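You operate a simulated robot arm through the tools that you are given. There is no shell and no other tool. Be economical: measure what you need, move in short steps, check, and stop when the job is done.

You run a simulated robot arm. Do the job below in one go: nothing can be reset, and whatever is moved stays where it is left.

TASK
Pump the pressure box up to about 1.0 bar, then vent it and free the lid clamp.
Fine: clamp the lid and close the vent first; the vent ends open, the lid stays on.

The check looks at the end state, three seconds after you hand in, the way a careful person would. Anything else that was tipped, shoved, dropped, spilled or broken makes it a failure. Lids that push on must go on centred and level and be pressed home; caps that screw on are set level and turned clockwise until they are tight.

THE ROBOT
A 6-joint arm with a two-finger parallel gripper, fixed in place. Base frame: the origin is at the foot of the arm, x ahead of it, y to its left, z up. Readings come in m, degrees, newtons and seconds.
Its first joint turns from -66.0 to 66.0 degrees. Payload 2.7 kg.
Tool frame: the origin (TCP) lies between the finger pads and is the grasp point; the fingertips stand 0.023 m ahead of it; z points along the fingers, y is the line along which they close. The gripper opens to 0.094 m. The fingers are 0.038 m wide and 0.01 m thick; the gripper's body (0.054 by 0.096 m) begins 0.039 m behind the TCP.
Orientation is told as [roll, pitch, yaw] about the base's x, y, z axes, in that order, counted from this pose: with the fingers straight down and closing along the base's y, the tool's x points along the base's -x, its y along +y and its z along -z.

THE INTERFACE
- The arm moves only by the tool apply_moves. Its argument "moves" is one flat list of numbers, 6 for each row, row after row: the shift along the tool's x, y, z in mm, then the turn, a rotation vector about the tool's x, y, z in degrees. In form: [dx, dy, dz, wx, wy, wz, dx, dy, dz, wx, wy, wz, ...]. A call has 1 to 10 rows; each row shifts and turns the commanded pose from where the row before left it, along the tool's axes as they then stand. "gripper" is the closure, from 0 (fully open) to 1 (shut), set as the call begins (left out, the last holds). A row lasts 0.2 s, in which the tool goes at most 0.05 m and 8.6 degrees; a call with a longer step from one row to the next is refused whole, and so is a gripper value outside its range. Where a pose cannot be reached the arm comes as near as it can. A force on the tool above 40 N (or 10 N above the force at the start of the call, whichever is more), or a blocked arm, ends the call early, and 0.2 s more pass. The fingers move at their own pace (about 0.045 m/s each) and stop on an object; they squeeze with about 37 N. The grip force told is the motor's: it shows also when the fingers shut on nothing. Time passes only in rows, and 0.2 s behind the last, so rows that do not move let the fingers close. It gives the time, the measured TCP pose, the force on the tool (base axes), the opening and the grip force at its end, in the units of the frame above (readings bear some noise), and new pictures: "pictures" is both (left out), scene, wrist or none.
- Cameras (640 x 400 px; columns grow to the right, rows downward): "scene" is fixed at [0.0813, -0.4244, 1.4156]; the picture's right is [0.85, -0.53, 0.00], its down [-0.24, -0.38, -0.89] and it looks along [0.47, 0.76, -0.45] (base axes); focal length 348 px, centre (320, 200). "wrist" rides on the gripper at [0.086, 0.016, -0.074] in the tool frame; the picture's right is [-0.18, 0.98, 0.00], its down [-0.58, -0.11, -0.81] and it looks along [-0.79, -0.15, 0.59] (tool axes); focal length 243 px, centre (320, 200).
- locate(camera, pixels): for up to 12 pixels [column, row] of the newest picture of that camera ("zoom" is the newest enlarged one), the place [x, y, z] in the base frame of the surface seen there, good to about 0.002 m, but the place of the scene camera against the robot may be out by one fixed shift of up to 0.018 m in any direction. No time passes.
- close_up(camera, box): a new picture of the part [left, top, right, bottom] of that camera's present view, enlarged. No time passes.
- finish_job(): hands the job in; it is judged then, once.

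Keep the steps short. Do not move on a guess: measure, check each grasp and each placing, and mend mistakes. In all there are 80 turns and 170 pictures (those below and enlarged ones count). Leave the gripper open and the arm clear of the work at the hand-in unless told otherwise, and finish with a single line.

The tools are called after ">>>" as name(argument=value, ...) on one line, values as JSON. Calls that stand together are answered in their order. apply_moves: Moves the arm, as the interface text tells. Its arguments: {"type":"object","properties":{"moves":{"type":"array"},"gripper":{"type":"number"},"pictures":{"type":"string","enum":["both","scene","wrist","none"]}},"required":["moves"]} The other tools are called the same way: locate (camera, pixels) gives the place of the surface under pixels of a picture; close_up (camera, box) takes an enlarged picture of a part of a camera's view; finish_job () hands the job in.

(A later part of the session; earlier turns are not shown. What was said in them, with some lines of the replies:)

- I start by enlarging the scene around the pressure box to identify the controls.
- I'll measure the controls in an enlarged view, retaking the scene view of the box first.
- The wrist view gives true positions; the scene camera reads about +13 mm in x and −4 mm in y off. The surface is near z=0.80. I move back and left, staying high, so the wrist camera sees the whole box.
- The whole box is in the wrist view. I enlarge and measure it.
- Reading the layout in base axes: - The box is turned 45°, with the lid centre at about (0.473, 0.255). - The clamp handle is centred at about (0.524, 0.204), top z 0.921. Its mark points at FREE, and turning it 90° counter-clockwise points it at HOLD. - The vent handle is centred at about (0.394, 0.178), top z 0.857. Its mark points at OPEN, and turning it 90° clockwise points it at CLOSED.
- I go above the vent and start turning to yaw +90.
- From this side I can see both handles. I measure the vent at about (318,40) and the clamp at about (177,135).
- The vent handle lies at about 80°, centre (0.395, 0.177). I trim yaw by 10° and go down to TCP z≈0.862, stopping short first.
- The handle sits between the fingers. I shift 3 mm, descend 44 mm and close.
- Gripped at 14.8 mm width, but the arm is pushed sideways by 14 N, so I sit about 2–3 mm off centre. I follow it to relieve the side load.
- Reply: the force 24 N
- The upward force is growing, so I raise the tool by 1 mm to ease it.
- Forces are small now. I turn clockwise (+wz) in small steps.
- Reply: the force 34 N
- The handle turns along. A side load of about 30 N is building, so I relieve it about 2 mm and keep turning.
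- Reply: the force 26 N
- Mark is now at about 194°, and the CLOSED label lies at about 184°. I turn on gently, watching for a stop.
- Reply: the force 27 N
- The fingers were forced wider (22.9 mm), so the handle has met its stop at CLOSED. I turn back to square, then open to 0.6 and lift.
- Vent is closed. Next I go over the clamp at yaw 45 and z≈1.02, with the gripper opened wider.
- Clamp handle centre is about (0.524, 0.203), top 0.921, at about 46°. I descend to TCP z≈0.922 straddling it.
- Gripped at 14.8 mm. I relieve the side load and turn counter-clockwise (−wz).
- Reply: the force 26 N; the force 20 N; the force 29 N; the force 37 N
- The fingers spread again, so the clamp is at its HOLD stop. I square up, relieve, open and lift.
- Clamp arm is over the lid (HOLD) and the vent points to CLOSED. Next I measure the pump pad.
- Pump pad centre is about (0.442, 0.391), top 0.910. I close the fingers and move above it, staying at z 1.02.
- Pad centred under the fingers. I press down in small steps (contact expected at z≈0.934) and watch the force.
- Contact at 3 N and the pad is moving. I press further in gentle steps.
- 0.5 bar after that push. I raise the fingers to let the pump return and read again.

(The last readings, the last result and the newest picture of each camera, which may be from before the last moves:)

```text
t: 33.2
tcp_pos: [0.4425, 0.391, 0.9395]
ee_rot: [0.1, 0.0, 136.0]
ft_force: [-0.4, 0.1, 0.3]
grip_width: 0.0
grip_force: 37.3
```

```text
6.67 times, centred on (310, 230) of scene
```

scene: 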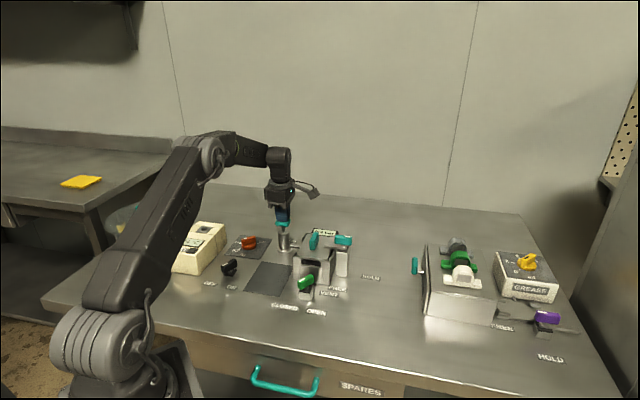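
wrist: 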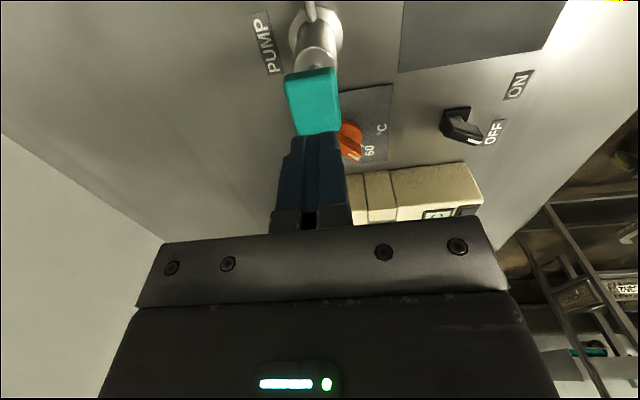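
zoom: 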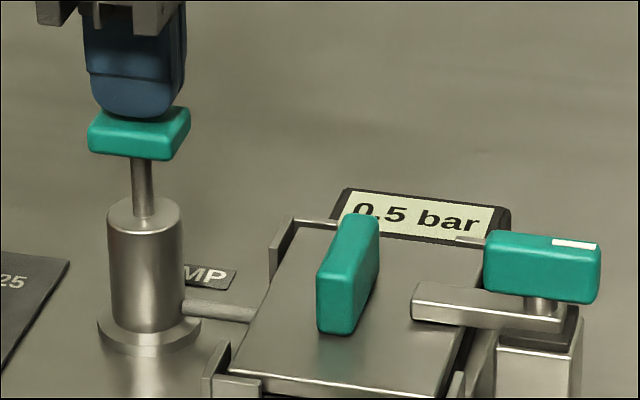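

The pump sprang back and 0.5 bar holds. I repeat the same stroke down to z≈0.906.

>>> apply_moves(moves=[0, 0, 13, 0, 0, 0, 0, 0, 7, 0, 0, 0, 0, 0, 7, 0, 0, 0, 0, 0, 6.5, 0, 0, 0], pictures="none")

>>> close_up(camera="scene", box=[262, 200, 358, 260])

```text
t: 34.2
tcp_pos: [0.4418, 0.3928, 0.9068]
ee_rot: [-0.2, -0.1, 135.9]
ft_force: [4.1, -0.8, 7.3]
grip_width: 0.0001
grip_force: 37.0
```

```text
6.67 times, centred on (310, 230) of scene
```

zoom: 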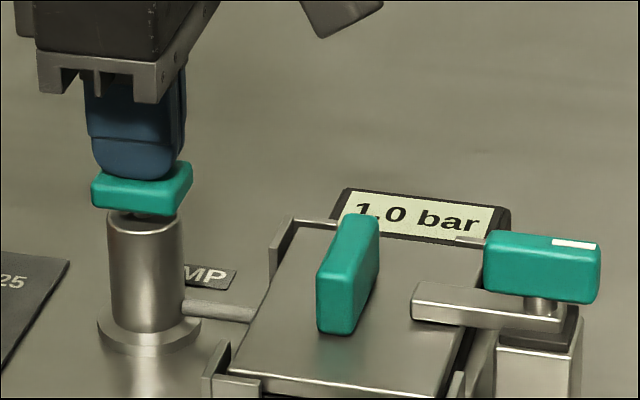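

Exactly 1.0 bar. I lift clear and return above the vent, turning back toward yaw 9.

>>> apply_moves(moves=[0, 0, -40, 0, 0, 0, 0, 0, -40, 0, 0, 0, 0, 0, -13, 0, 0, 0, 23.2, 37.7, 0, 0, 0, 0, 23.2, 37.7, 0, 0, 0, 0, 23.2, 37.7, 0, 0, 0, 0, 23.2, 37.7, 0, 0, 0, 0, 23.2, 37.7, 0, 0, 0, 0, 0, 0, 0, 0, 0, 8.5, 0, 0, 0, 0, 0, 8.5], gripper=0.6, pictures="none")

>>> close_up(camera="scene", box=[262, 200, 358, 260])

>>> apply_moves(moves=[0, 0, 0, 0, 0, 8.5, 0, 0, 0, 0, 0, 8.5, 0, 0, 0, 0, 0, 8.5, 0, 0, 0, 0, 0, 8.5, 0, 0, 0, 0, 0, 8.5, 0, 0, 0, 0, 0, 8.5, 0, 0, 0, 0, 0, 8.5, 0, 0, 0, 0, 0, 8.5, 0, 0, 0, 0, 0, 8.5, 0, 0, 0, 0, 0, 8.5], pictures="none")

>>> apply_moves(moves=[0, 0, 0, 0, 0, 8.5, 0, 0, 0, 0, 0, 8.5, 0, 0, 0, 0, 0, 8, 0, 0, 0, 0, 0, 0], pictures="both")

```text
t: 36.4
tcp_pos: [0.3957, 0.176, 0.9987]
ee_rot: [0.0, 0.0, 119.0]
ft_force: [0.3, 0.5, -0.8]
grip_width: 0.0376
grip_force: 0.0
```

```text
6.67 times, centred on (310, 230) of scene
```

zoom: 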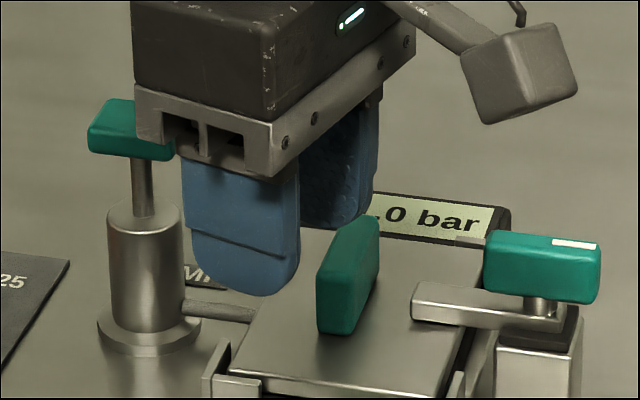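

```text
t: 38.6
tcp_pos: [0.395, 0.176, 0.9996]
ee_rot: [0.0, -0.1, 33.7]
ft_force: [-0.1, 0.2, -0.4]
grip_width: 0.0378
grip_force: 0.0
```

```text
t: 39.6
tcp_pos: [0.3956, 0.1762, 1.0001]
ee_rot: [0.0, 0.0, 8.8]
ft_force: [-0.7, 0.1, 0.1]
grip_width: 0.0376
grip_force: 0.0
```

scene: 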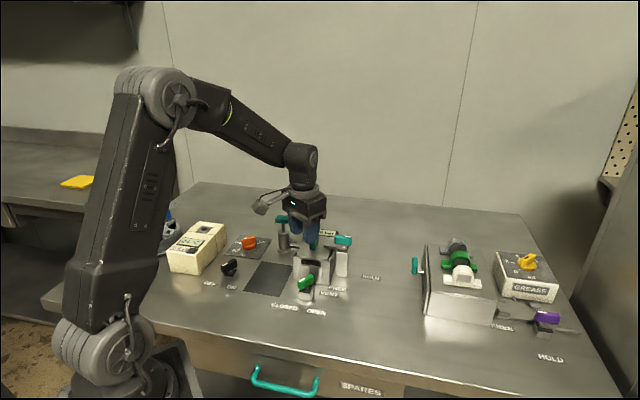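
wrist: 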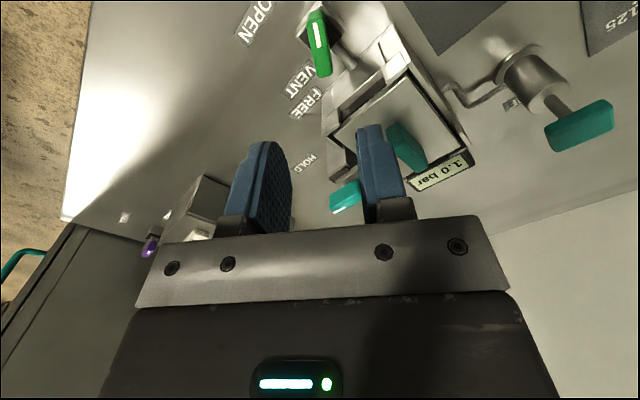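

1.0 bar still held; the vent handle at (318,45) is aligned with the fingers. I descend and grip.

>>> apply_moves(moves=[0, 0, 40, 0, 0, 0, 0, 0, 40, 0, 0, 0, 0, 0, 28, 0, 0, 0, 0, 0, 15, 0, 0, 0, 0, 0, 15, 0, 0, 0, 0, 0, 0, 0, 0, 0], pictures="wrist")

>>> apply_moves(moves=[0, 0, 0, 0, 0, 0, 0, 0, 0, 0, 0, 0, 0, 0, 0, 0, 0, 0], gripper=1, pictures="none")

```text
t: 41.0
tcp_pos: [0.394, 0.1745, 0.859]
ee_rot: [0.1, 0.0, 9.0]
ft_force: [0.2, -0.7, 0.1]
grip_width: 0.0376
grip_force: 0.1
```

wrist: 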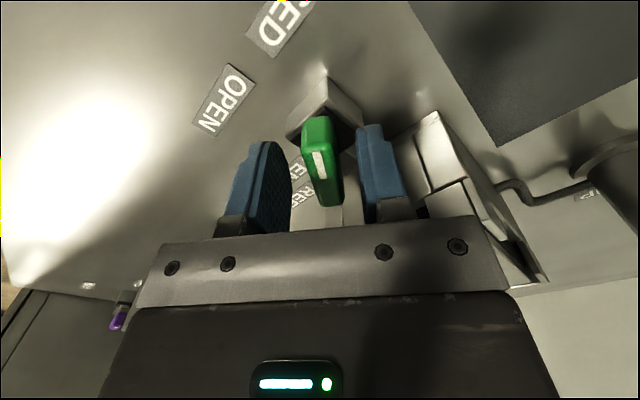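

```text
t: 41.8
tcp_pos: [0.3936, 0.1762, 0.8587]
ee_rot: [0.1, -0.1, 9.2]
ft_force: [-5.0, 24.7, -8.1]
grip_width: 0.0148
grip_force: 45.1
```

Gripped (14.8 mm). I relieve 2 mm toward +y and turn counter-clockwise to OPEN.

>>> apply_moves(moves=[0, 1.8, 0, 0, 0, 0, 0, 0, 0, 0, 0, -6, 0, 0, 0, 0, 0, -6, 0, 0, 0, 0, 0, -6], pictures="none")

>>> apply_moves(moves=[0, 0, 0, 0, 0, -6, 0, 0, 0, 0, 0, -6, 0, 0, 0, 0, 0, -6], pictures="none")

```text
t: 42.8
tcp_pos: [0.394, 0.1753, 0.8596]
ee_rot: [0.0, 0.2, 27.0]
ft_force: [3.4, -8.2, -15.4]
grip_width: 0.0151
grip_force: 44.6
```

```text
t: 43.5
tcp_pos: [0.3941, 0.1757, 0.8591]
ee_rot: [-0.1, 0.1, 40.9]
ft_force: [5.5, -1.0, -2.1]
grip_width: 0.0149
grip_force: 45.4
stopped in row 3: the force on the tool passed its limit (the readings are from after the stop); the commanded pose is now the measured one
```

A brief force peak stopped it at yaw 41; it has settled now. I continue in smaller steps.

>>> apply_moves(moves=[0, 0, 0, 0, 0, -4, 0, 0, 0, 0, 0, -4, 0, 0, 0, 0, 0, -4], pictures="wrist")

```text
t: 44.3
tcp_pos: [0.394, 0.1746, 0.8603]
ee_rot: [0.0, 0.1, 53.1]
ft_force: [19.3, -6.3, -19.6]
grip_width: 0.0147
grip_force: 44.6
```

wrist: 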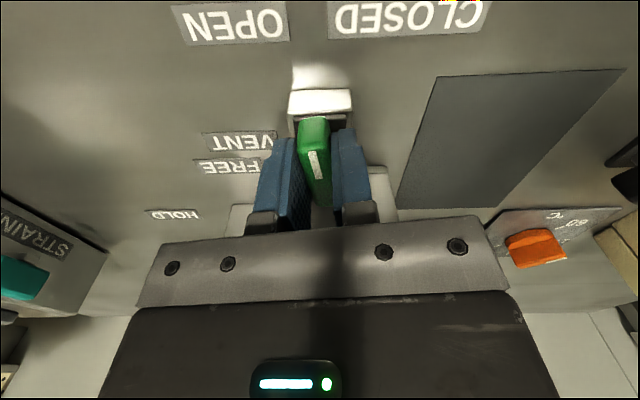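

>>> apply_moves(moves=[-0.4, -1.3, 0.5, 0, 0, -4, 0, 0, 0, 0, 0, -4, 0, 0, 0, 0, 0, -4], pictures="none")

>>> apply_moves(moves=[0, 0, 0, 0, 0, -4, 0, 0, 0, 0, 0, -4, 0, 0, 0, 0, 0, -4], pictures="none")

```text
t: 45.1
tcp_pos: [0.3953, 0.1739, 0.8594]
ee_rot: [0.1, 0.4, 65.2]
ft_force: [10.5, -14.6, -5.4]
grip_width: 0.0148
grip_force: 45.2
```

```text
t: 45.9
tcp_pos: [0.396, 0.1741, 0.8585]
ee_rot: [0.0, 0.2, 77.0]
ft_force: [13.7, -19.1, 7.2]
grip_width: 0.0149
grip_force: 45.5
```

>>> apply_moves(moves=[0.8, -1, 0, 0, 0, -4, 0, 0, 0, 0, 0, -4, 0, 0, 0, 0, 0, -2], pictures="wrist")

```text
t: 46.7
tcp_pos: [0.396, 0.1749, 0.8596]
ee_rot: [0.1, 0.1, 86.7]
ft_force: [0.3, -5.7, 21.7]
grip_width: 0.0183
grip_force: 45.0
```

wrist: 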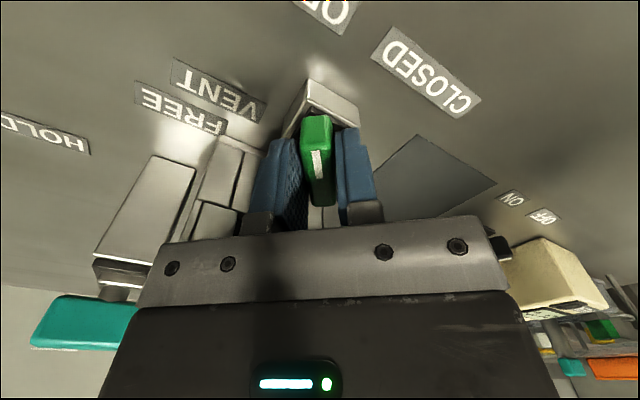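

The grip spread to 18.3 mm, so the vent is at its OPEN stop. I square up, open and lift, then read the gauge.

>>> apply_moves(moves=[0, 0, -0.5, 0, 0, 5, 0, 0, 0, 0, 0, 0], pictures="none")

>>> apply_moves(moves=[0, 0, 0, 0, 0, 0, 0, 0, 0, 0, 0, 0, 0, 0, -20, 0, 0, 0, 0, 0, -45, 0, 0, 0, 0, 0, -45, 0, 0, 0, 0, 0, -50, 0, 0, 0, 0, 0, 0, 0, 0, 0], gripper=0.6)

>>> close_up(camera="scene", box=[270, 210, 366, 300])

```text
t: 47.3
tcp_pos: [0.3953, 0.1755, 0.8595]
ee_rot: [0.0, 0.2, 82.0]
ft_force: [-1.1, 2.1, 10.9]
grip_width: 0.0152
grip_force: 44.8
```

```text
t: 48.9
tcp_pos: [0.3996, 0.1749, 1.0229]
ee_rot: [0.1, 0.2, 82.1]
ft_force: [0.2, 0.5, 0.5]
grip_width: 0.0376
grip_force: 0.1
```

scene: 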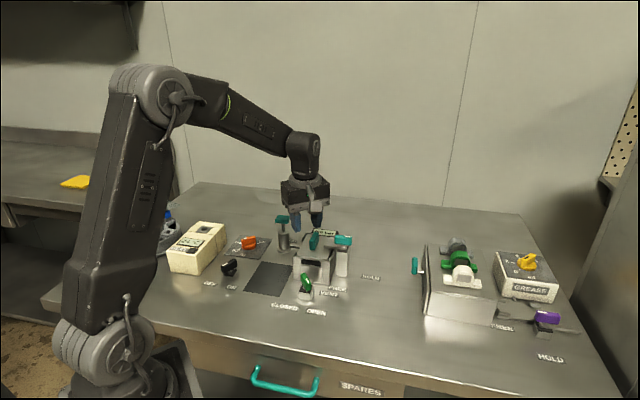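
wrist: 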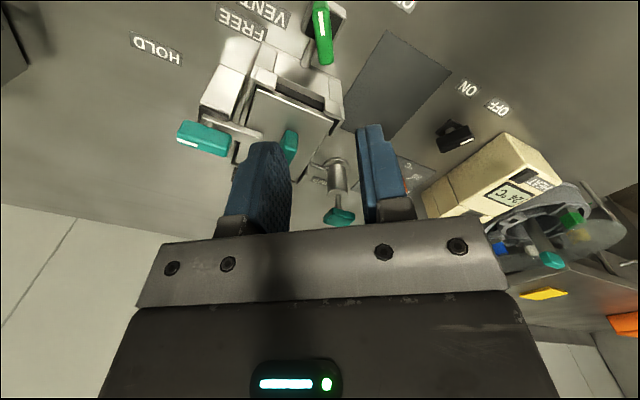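

```text
4.44 times, centred on (318, 255) of scene
```

zoom: 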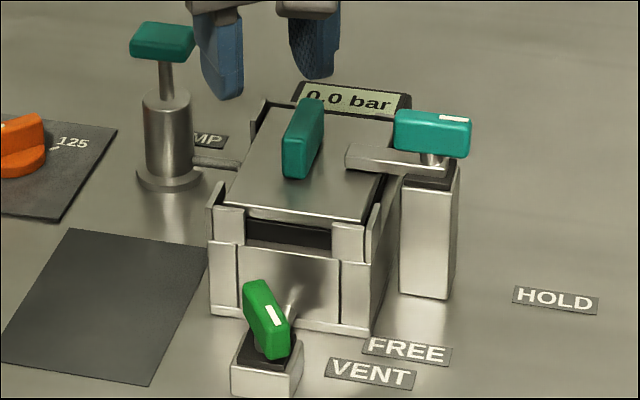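

Gauge reads 0.0 and the vent is at OPEN. I go above the clamp handle at (0.5265, 0.2015), yaw 136.

>>> apply_moves(moves=[-14.8, -40.7, 0, 0, 0, 0, -14.8, -40.7, 0, 0, 0, 0, -14.8, -40.7, 0, 0, 0, 0, 0, 0, 0, 0, 0, -7.7, 0, 0, 0, 0, 0, -7.7, 0, 0, 0, 0, 0, -7.7, 0, 0, 0, 0, 0, -7.7, 0, 0, 0, 0, 0, -7.7, 0, 0, 0, 0, 0, -7.7, 0, 0, 0, 0, 0, -7.7], pictures="wrist")

>>> apply_moves(moves=[0, 0, 0, 0, 0, 0], pictures="none")

```text
t: 51.1
tcp_pos: [0.5233, 0.2032, 1.0193]
ee_rot: [0.2, 0.0, 136.2]
ft_force: [0.0, -0.2, -0.1]
grip_width: 0.0378
grip_force: 0.1
```

wrist: 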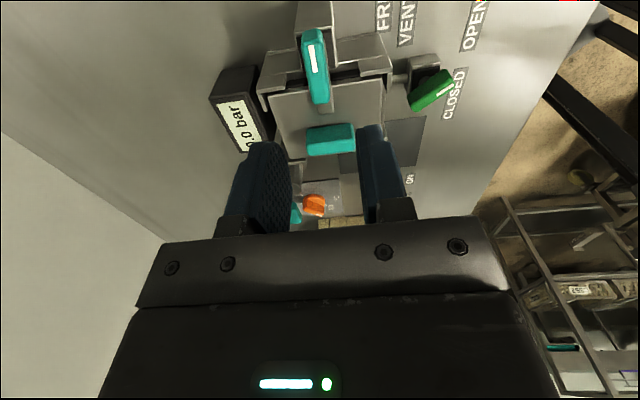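

```text
t: 51.5
tcp_pos: [0.5238, 0.2024, 1.0191]
ee_rot: [0.2, -0.1, 136.0]
ft_force: [0.2, -0.3, -0.2]
grip_width: 0.0375
grip_force: 0.0
```

>>> apply_moves(moves=[2.5, -1.4, 30, 0, 0, 0, 0, 0, 30, 0, 0, 0, 0, 0, 20, 0, 0, 0, 0, 0, 15, 0, 0, 0, 0, 0, 0, 0, 0, 0], pictures="wrist")

>>> apply_moves(moves=[0, 0, 0, 0, 0, 0, 0, 0, 0, 0, 0, 0, 0, 0, 0, 0, 0, 0], gripper=1, pictures="wrist")

```text
t: 52.7
tcp_pos: [0.5258, 0.1983, 0.9253]
ee_rot: [0.3, -0.1, 136.0]
ft_force: [0.3, -0.5, -0.5]
grip_width: 0.0377
grip_force: 0.1
```

wrist: 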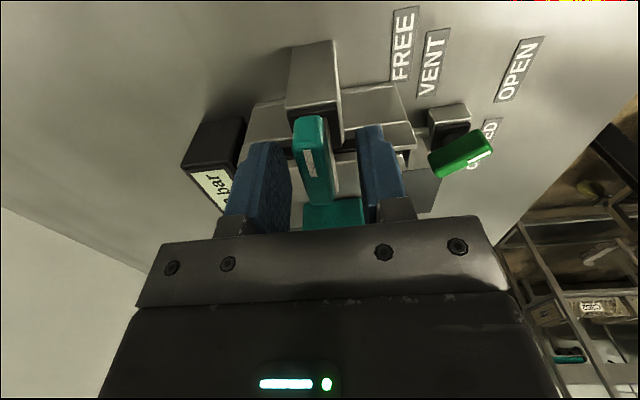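

```text
t: 53.5
tcp_pos: [0.5271, 0.2001, 0.926]
ee_rot: [-0.1, 0.2, 135.9]
ft_force: [21.8, 18.5, -8.6]
grip_width: 0.0152
grip_force: 44.8
```

wrist: 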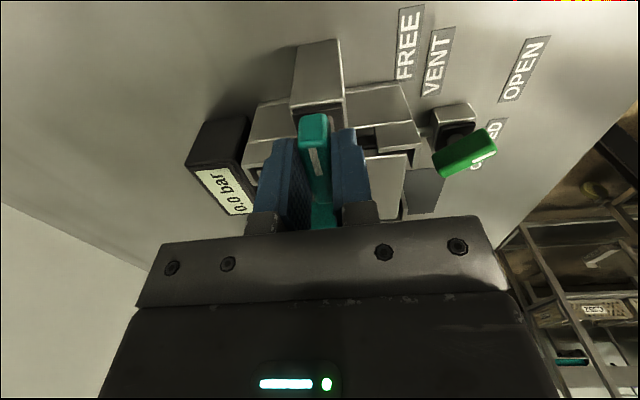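

Gripped. I relieve the side load and turn clockwise to FREE in small steps.

>>> apply_moves(moves=[0, -2.2, 0, 0, 0, 0, 0, 0, 0, 0, 0, 4, 0, 0, 0, 0, 0, 4, 0, 0, 0, 0, 0, 4], pictures="none")

>>> apply_moves(moves=[0, 0, 0, 0, 0, 4, 0, 0, 0, 0, 0, 4, 0, 0, 0, 0, 0, 4], pictures="none")

```text
t: 54.5
tcp_pos: [0.5268, 0.2013, 0.9254]
ee_rot: [0.2, 0.2, 123.8]
ft_force: [-6.8, -1.4, 20.9]
grip_width: 0.0147
grip_force: 45.0
```

```text
t: 55.3
tcp_pos: [0.5271, 0.1994, 0.9268]
ee_rot: [0.3, 0.2, 111.8]
ft_force: [-19.8, -15.1, 27.3]
grip_width: 0.0147
grip_force: 44.6
```

>>> apply_moves(moves=[0.4, 1.6, -1.2, 0, 0, 0, 0, 0, 0, 0, 0, 4, 0, 0, 0, 0, 0, 4, 0, 0, 0, 0, 0, 4], pictures="none")

>>> apply_moves(moves=[0, 0, 0, 0, 0, 4, 0, 0, 0, 0, 0, 4, 0, 0, 0, 0, 0, 4], pictures="wrist")

```text
t: 56.3
tcp_pos: [0.5264, 0.1997, 0.9255]
ee_rot: [0.2, 0.2, 99.9]
ft_force: [-11.7, -7.2, 17.3]
grip_width: 0.0151
grip_force: 45.0
```

```text
t: 57.1
tcp_pos: [0.5262, 0.1996, 0.9261]
ee_rot: [0.3, 0.2, 87.9]
ft_force: [-12.7, -13.9, 11.9]
grip_width: 0.0147
grip_force: 44.7
```

wrist: 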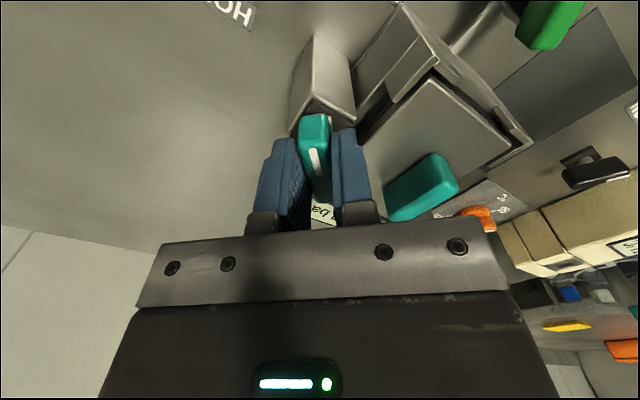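

>>> apply_moves(moves=[0.8, 0.9, -0.4, 0, 0, 4, 0, 0, 0, 0, 0, 4, 0, 0, 0, 0, 0, 4, 0, 0, 0, 0, 0, 4], pictures="none")

>>> apply_moves(moves=[0, 0, 0, 0, 0, 4, 0, 0, 0, 0, 0, 4, 0, 0, 0, 0, 0, 4], pictures="none")

```text
t: 58.1
tcp_pos: [0.524, 0.2002, 0.9262]
ee_rot: [0.1, 0.1, 71.8]
ft_force: [-2.6, -1.3, 3.4]
grip_width: 0.015
grip_force: 45.1
```

```text
t: 58.9
tcp_pos: [0.5239, 0.1999, 0.9257]
ee_rot: [0.1, 0.2, 59.8]
ft_force: [-12.4, -0.4, 2.7]
grip_width: 0.0148
grip_force: 45.2
```

>>> apply_moves(moves=[0.3, 0.8, 0, 0, 0, 4, 0, 0, 0, 0, 0, 4, 0, 0, 0, 0, 0, 4], pictures="none")

>>> apply_moves(moves=[0, 0, 0, 0, 0, 4, 0, 0, 0, 0, 0, 3, 0, 0, 0, 0, 0, 0], pictures="wrist")

```text
t: 59.7
tcp_pos: [0.5239, 0.2011, 0.926]
ee_rot: [0.0, 0.3, 48.0]
ft_force: [-16.5, 1.0, 3.0]
grip_width: 0.0149
grip_force: 44.7
```

```text
t: 60.5
tcp_pos: [0.5252, 0.2008, 0.9256]
ee_rot: [-0.1, 0.2, 41.2]
ft_force: [-13.7, 10.4, 7.3]
grip_width: 0.0162
grip_force: 45.2
```

wrist: 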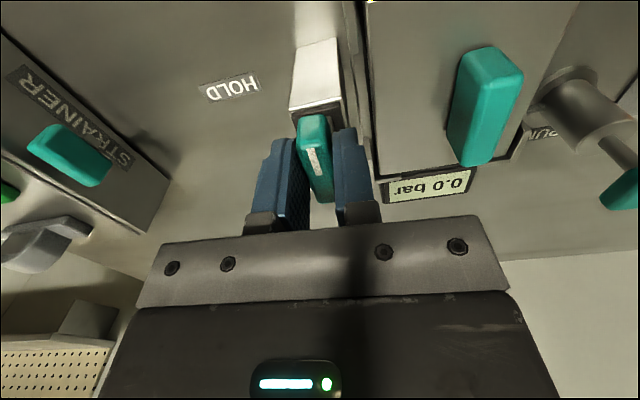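

The grip is starting to spread (16.2 mm), so the clamp is at the FREE stop. I square up, release, lift high and back away.

>>> apply_moves(moves=[0, 1.2, 0, 0, 0, -4, 0, 0, 0, 0, 0, 0], pictures="none")

>>> apply_moves(moves=[0, 0, 0, 0, 0, 0, 0, 0, 0, 0, 0, 0, 0, 0, -20, 0, 0, 0, 0, 0, -45, 0, 0, 0, 0, 0, -45, 0, 0, 0, 0, 0, -45, 0, 0, 0, 30, -30, 0, 0, 0, 0, 30, -30, 0, 0, 0, 0, 0, 0, 0, 0, 0, 0], gripper=0.55)

>>> close_up(camera="scene", box=[270, 210, 366, 300])

```text
t: 61.1
tcp_pos: [0.5237, 0.2021, 0.9268]
ee_rot: [0.1, 0.1, 44.8]
ft_force: [-9.0, 7.9, 6.6]
grip_width: 0.015
grip_force: 44.8
```

```text
t: 63.1
tcp_pos: [0.5272, 0.1167, 1.083]
ee_rot: [0.0, 0.3, 45.0]
ft_force: [0.1, -0.2, 0.7]
grip_width: 0.0422
grip_force: 0.1
```

scene: 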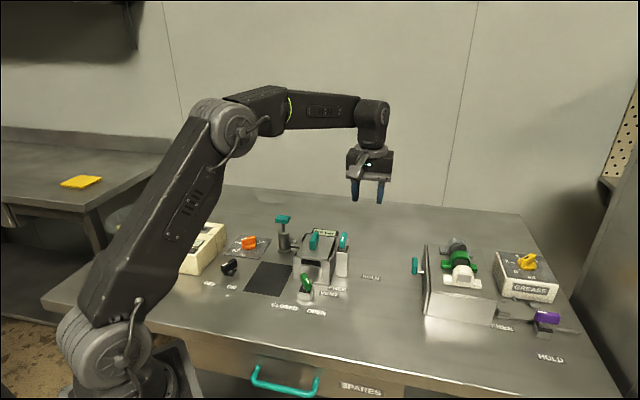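
wrist: 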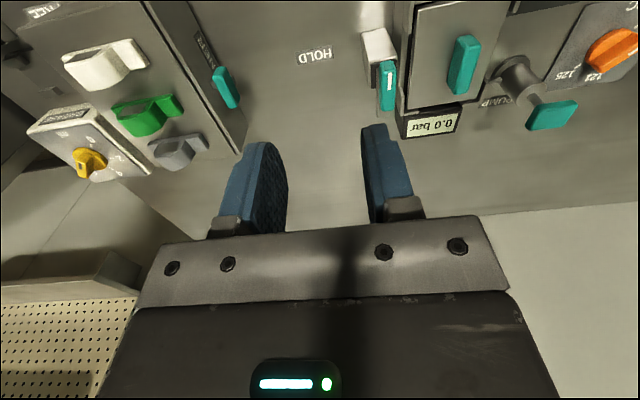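

```text
4.44 times, centred on (318, 255) of scene
```

zoom: 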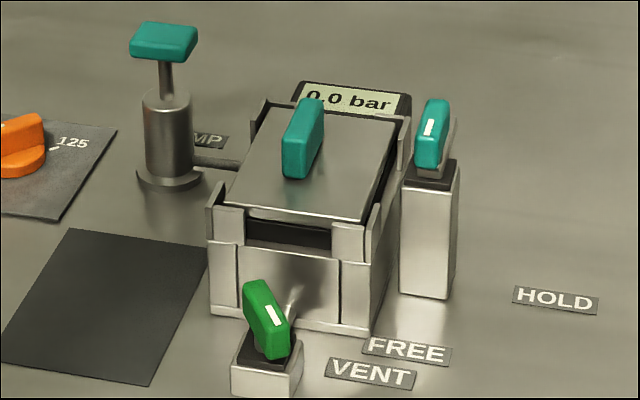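

Everything matches the end state: clamp at FREE, vent at OPEN, 0.0 bar, lid in place, pump up. I open the gripper fully and then hand in.

>>> apply_moves(moves=[0, 0, -10, 0, 0, 0, 0, 0, 0, 0, 0, 0, 0, 0, 0, 0, 0, 0, 0, 0, 0, 0, 0, 0], gripper=0, pictures="none")

>>> finish_job()

```text
t: 64.1
tcp_pos: [0.5255, 0.1177, 1.0929]
ee_rot: [0.0, 0.2, 44.9]
ft_force: [0.1, 0.6, 0.1]
grip_width: 0.0941
grip_force: 0.0
```

```text
The job is handed in.
```

The box was clamped and sealed, pumped to 1.0 bar and vented to 0.0; at hand-in the vent was open, the clamp free, the lid on, and the arm clear with the gripper open.
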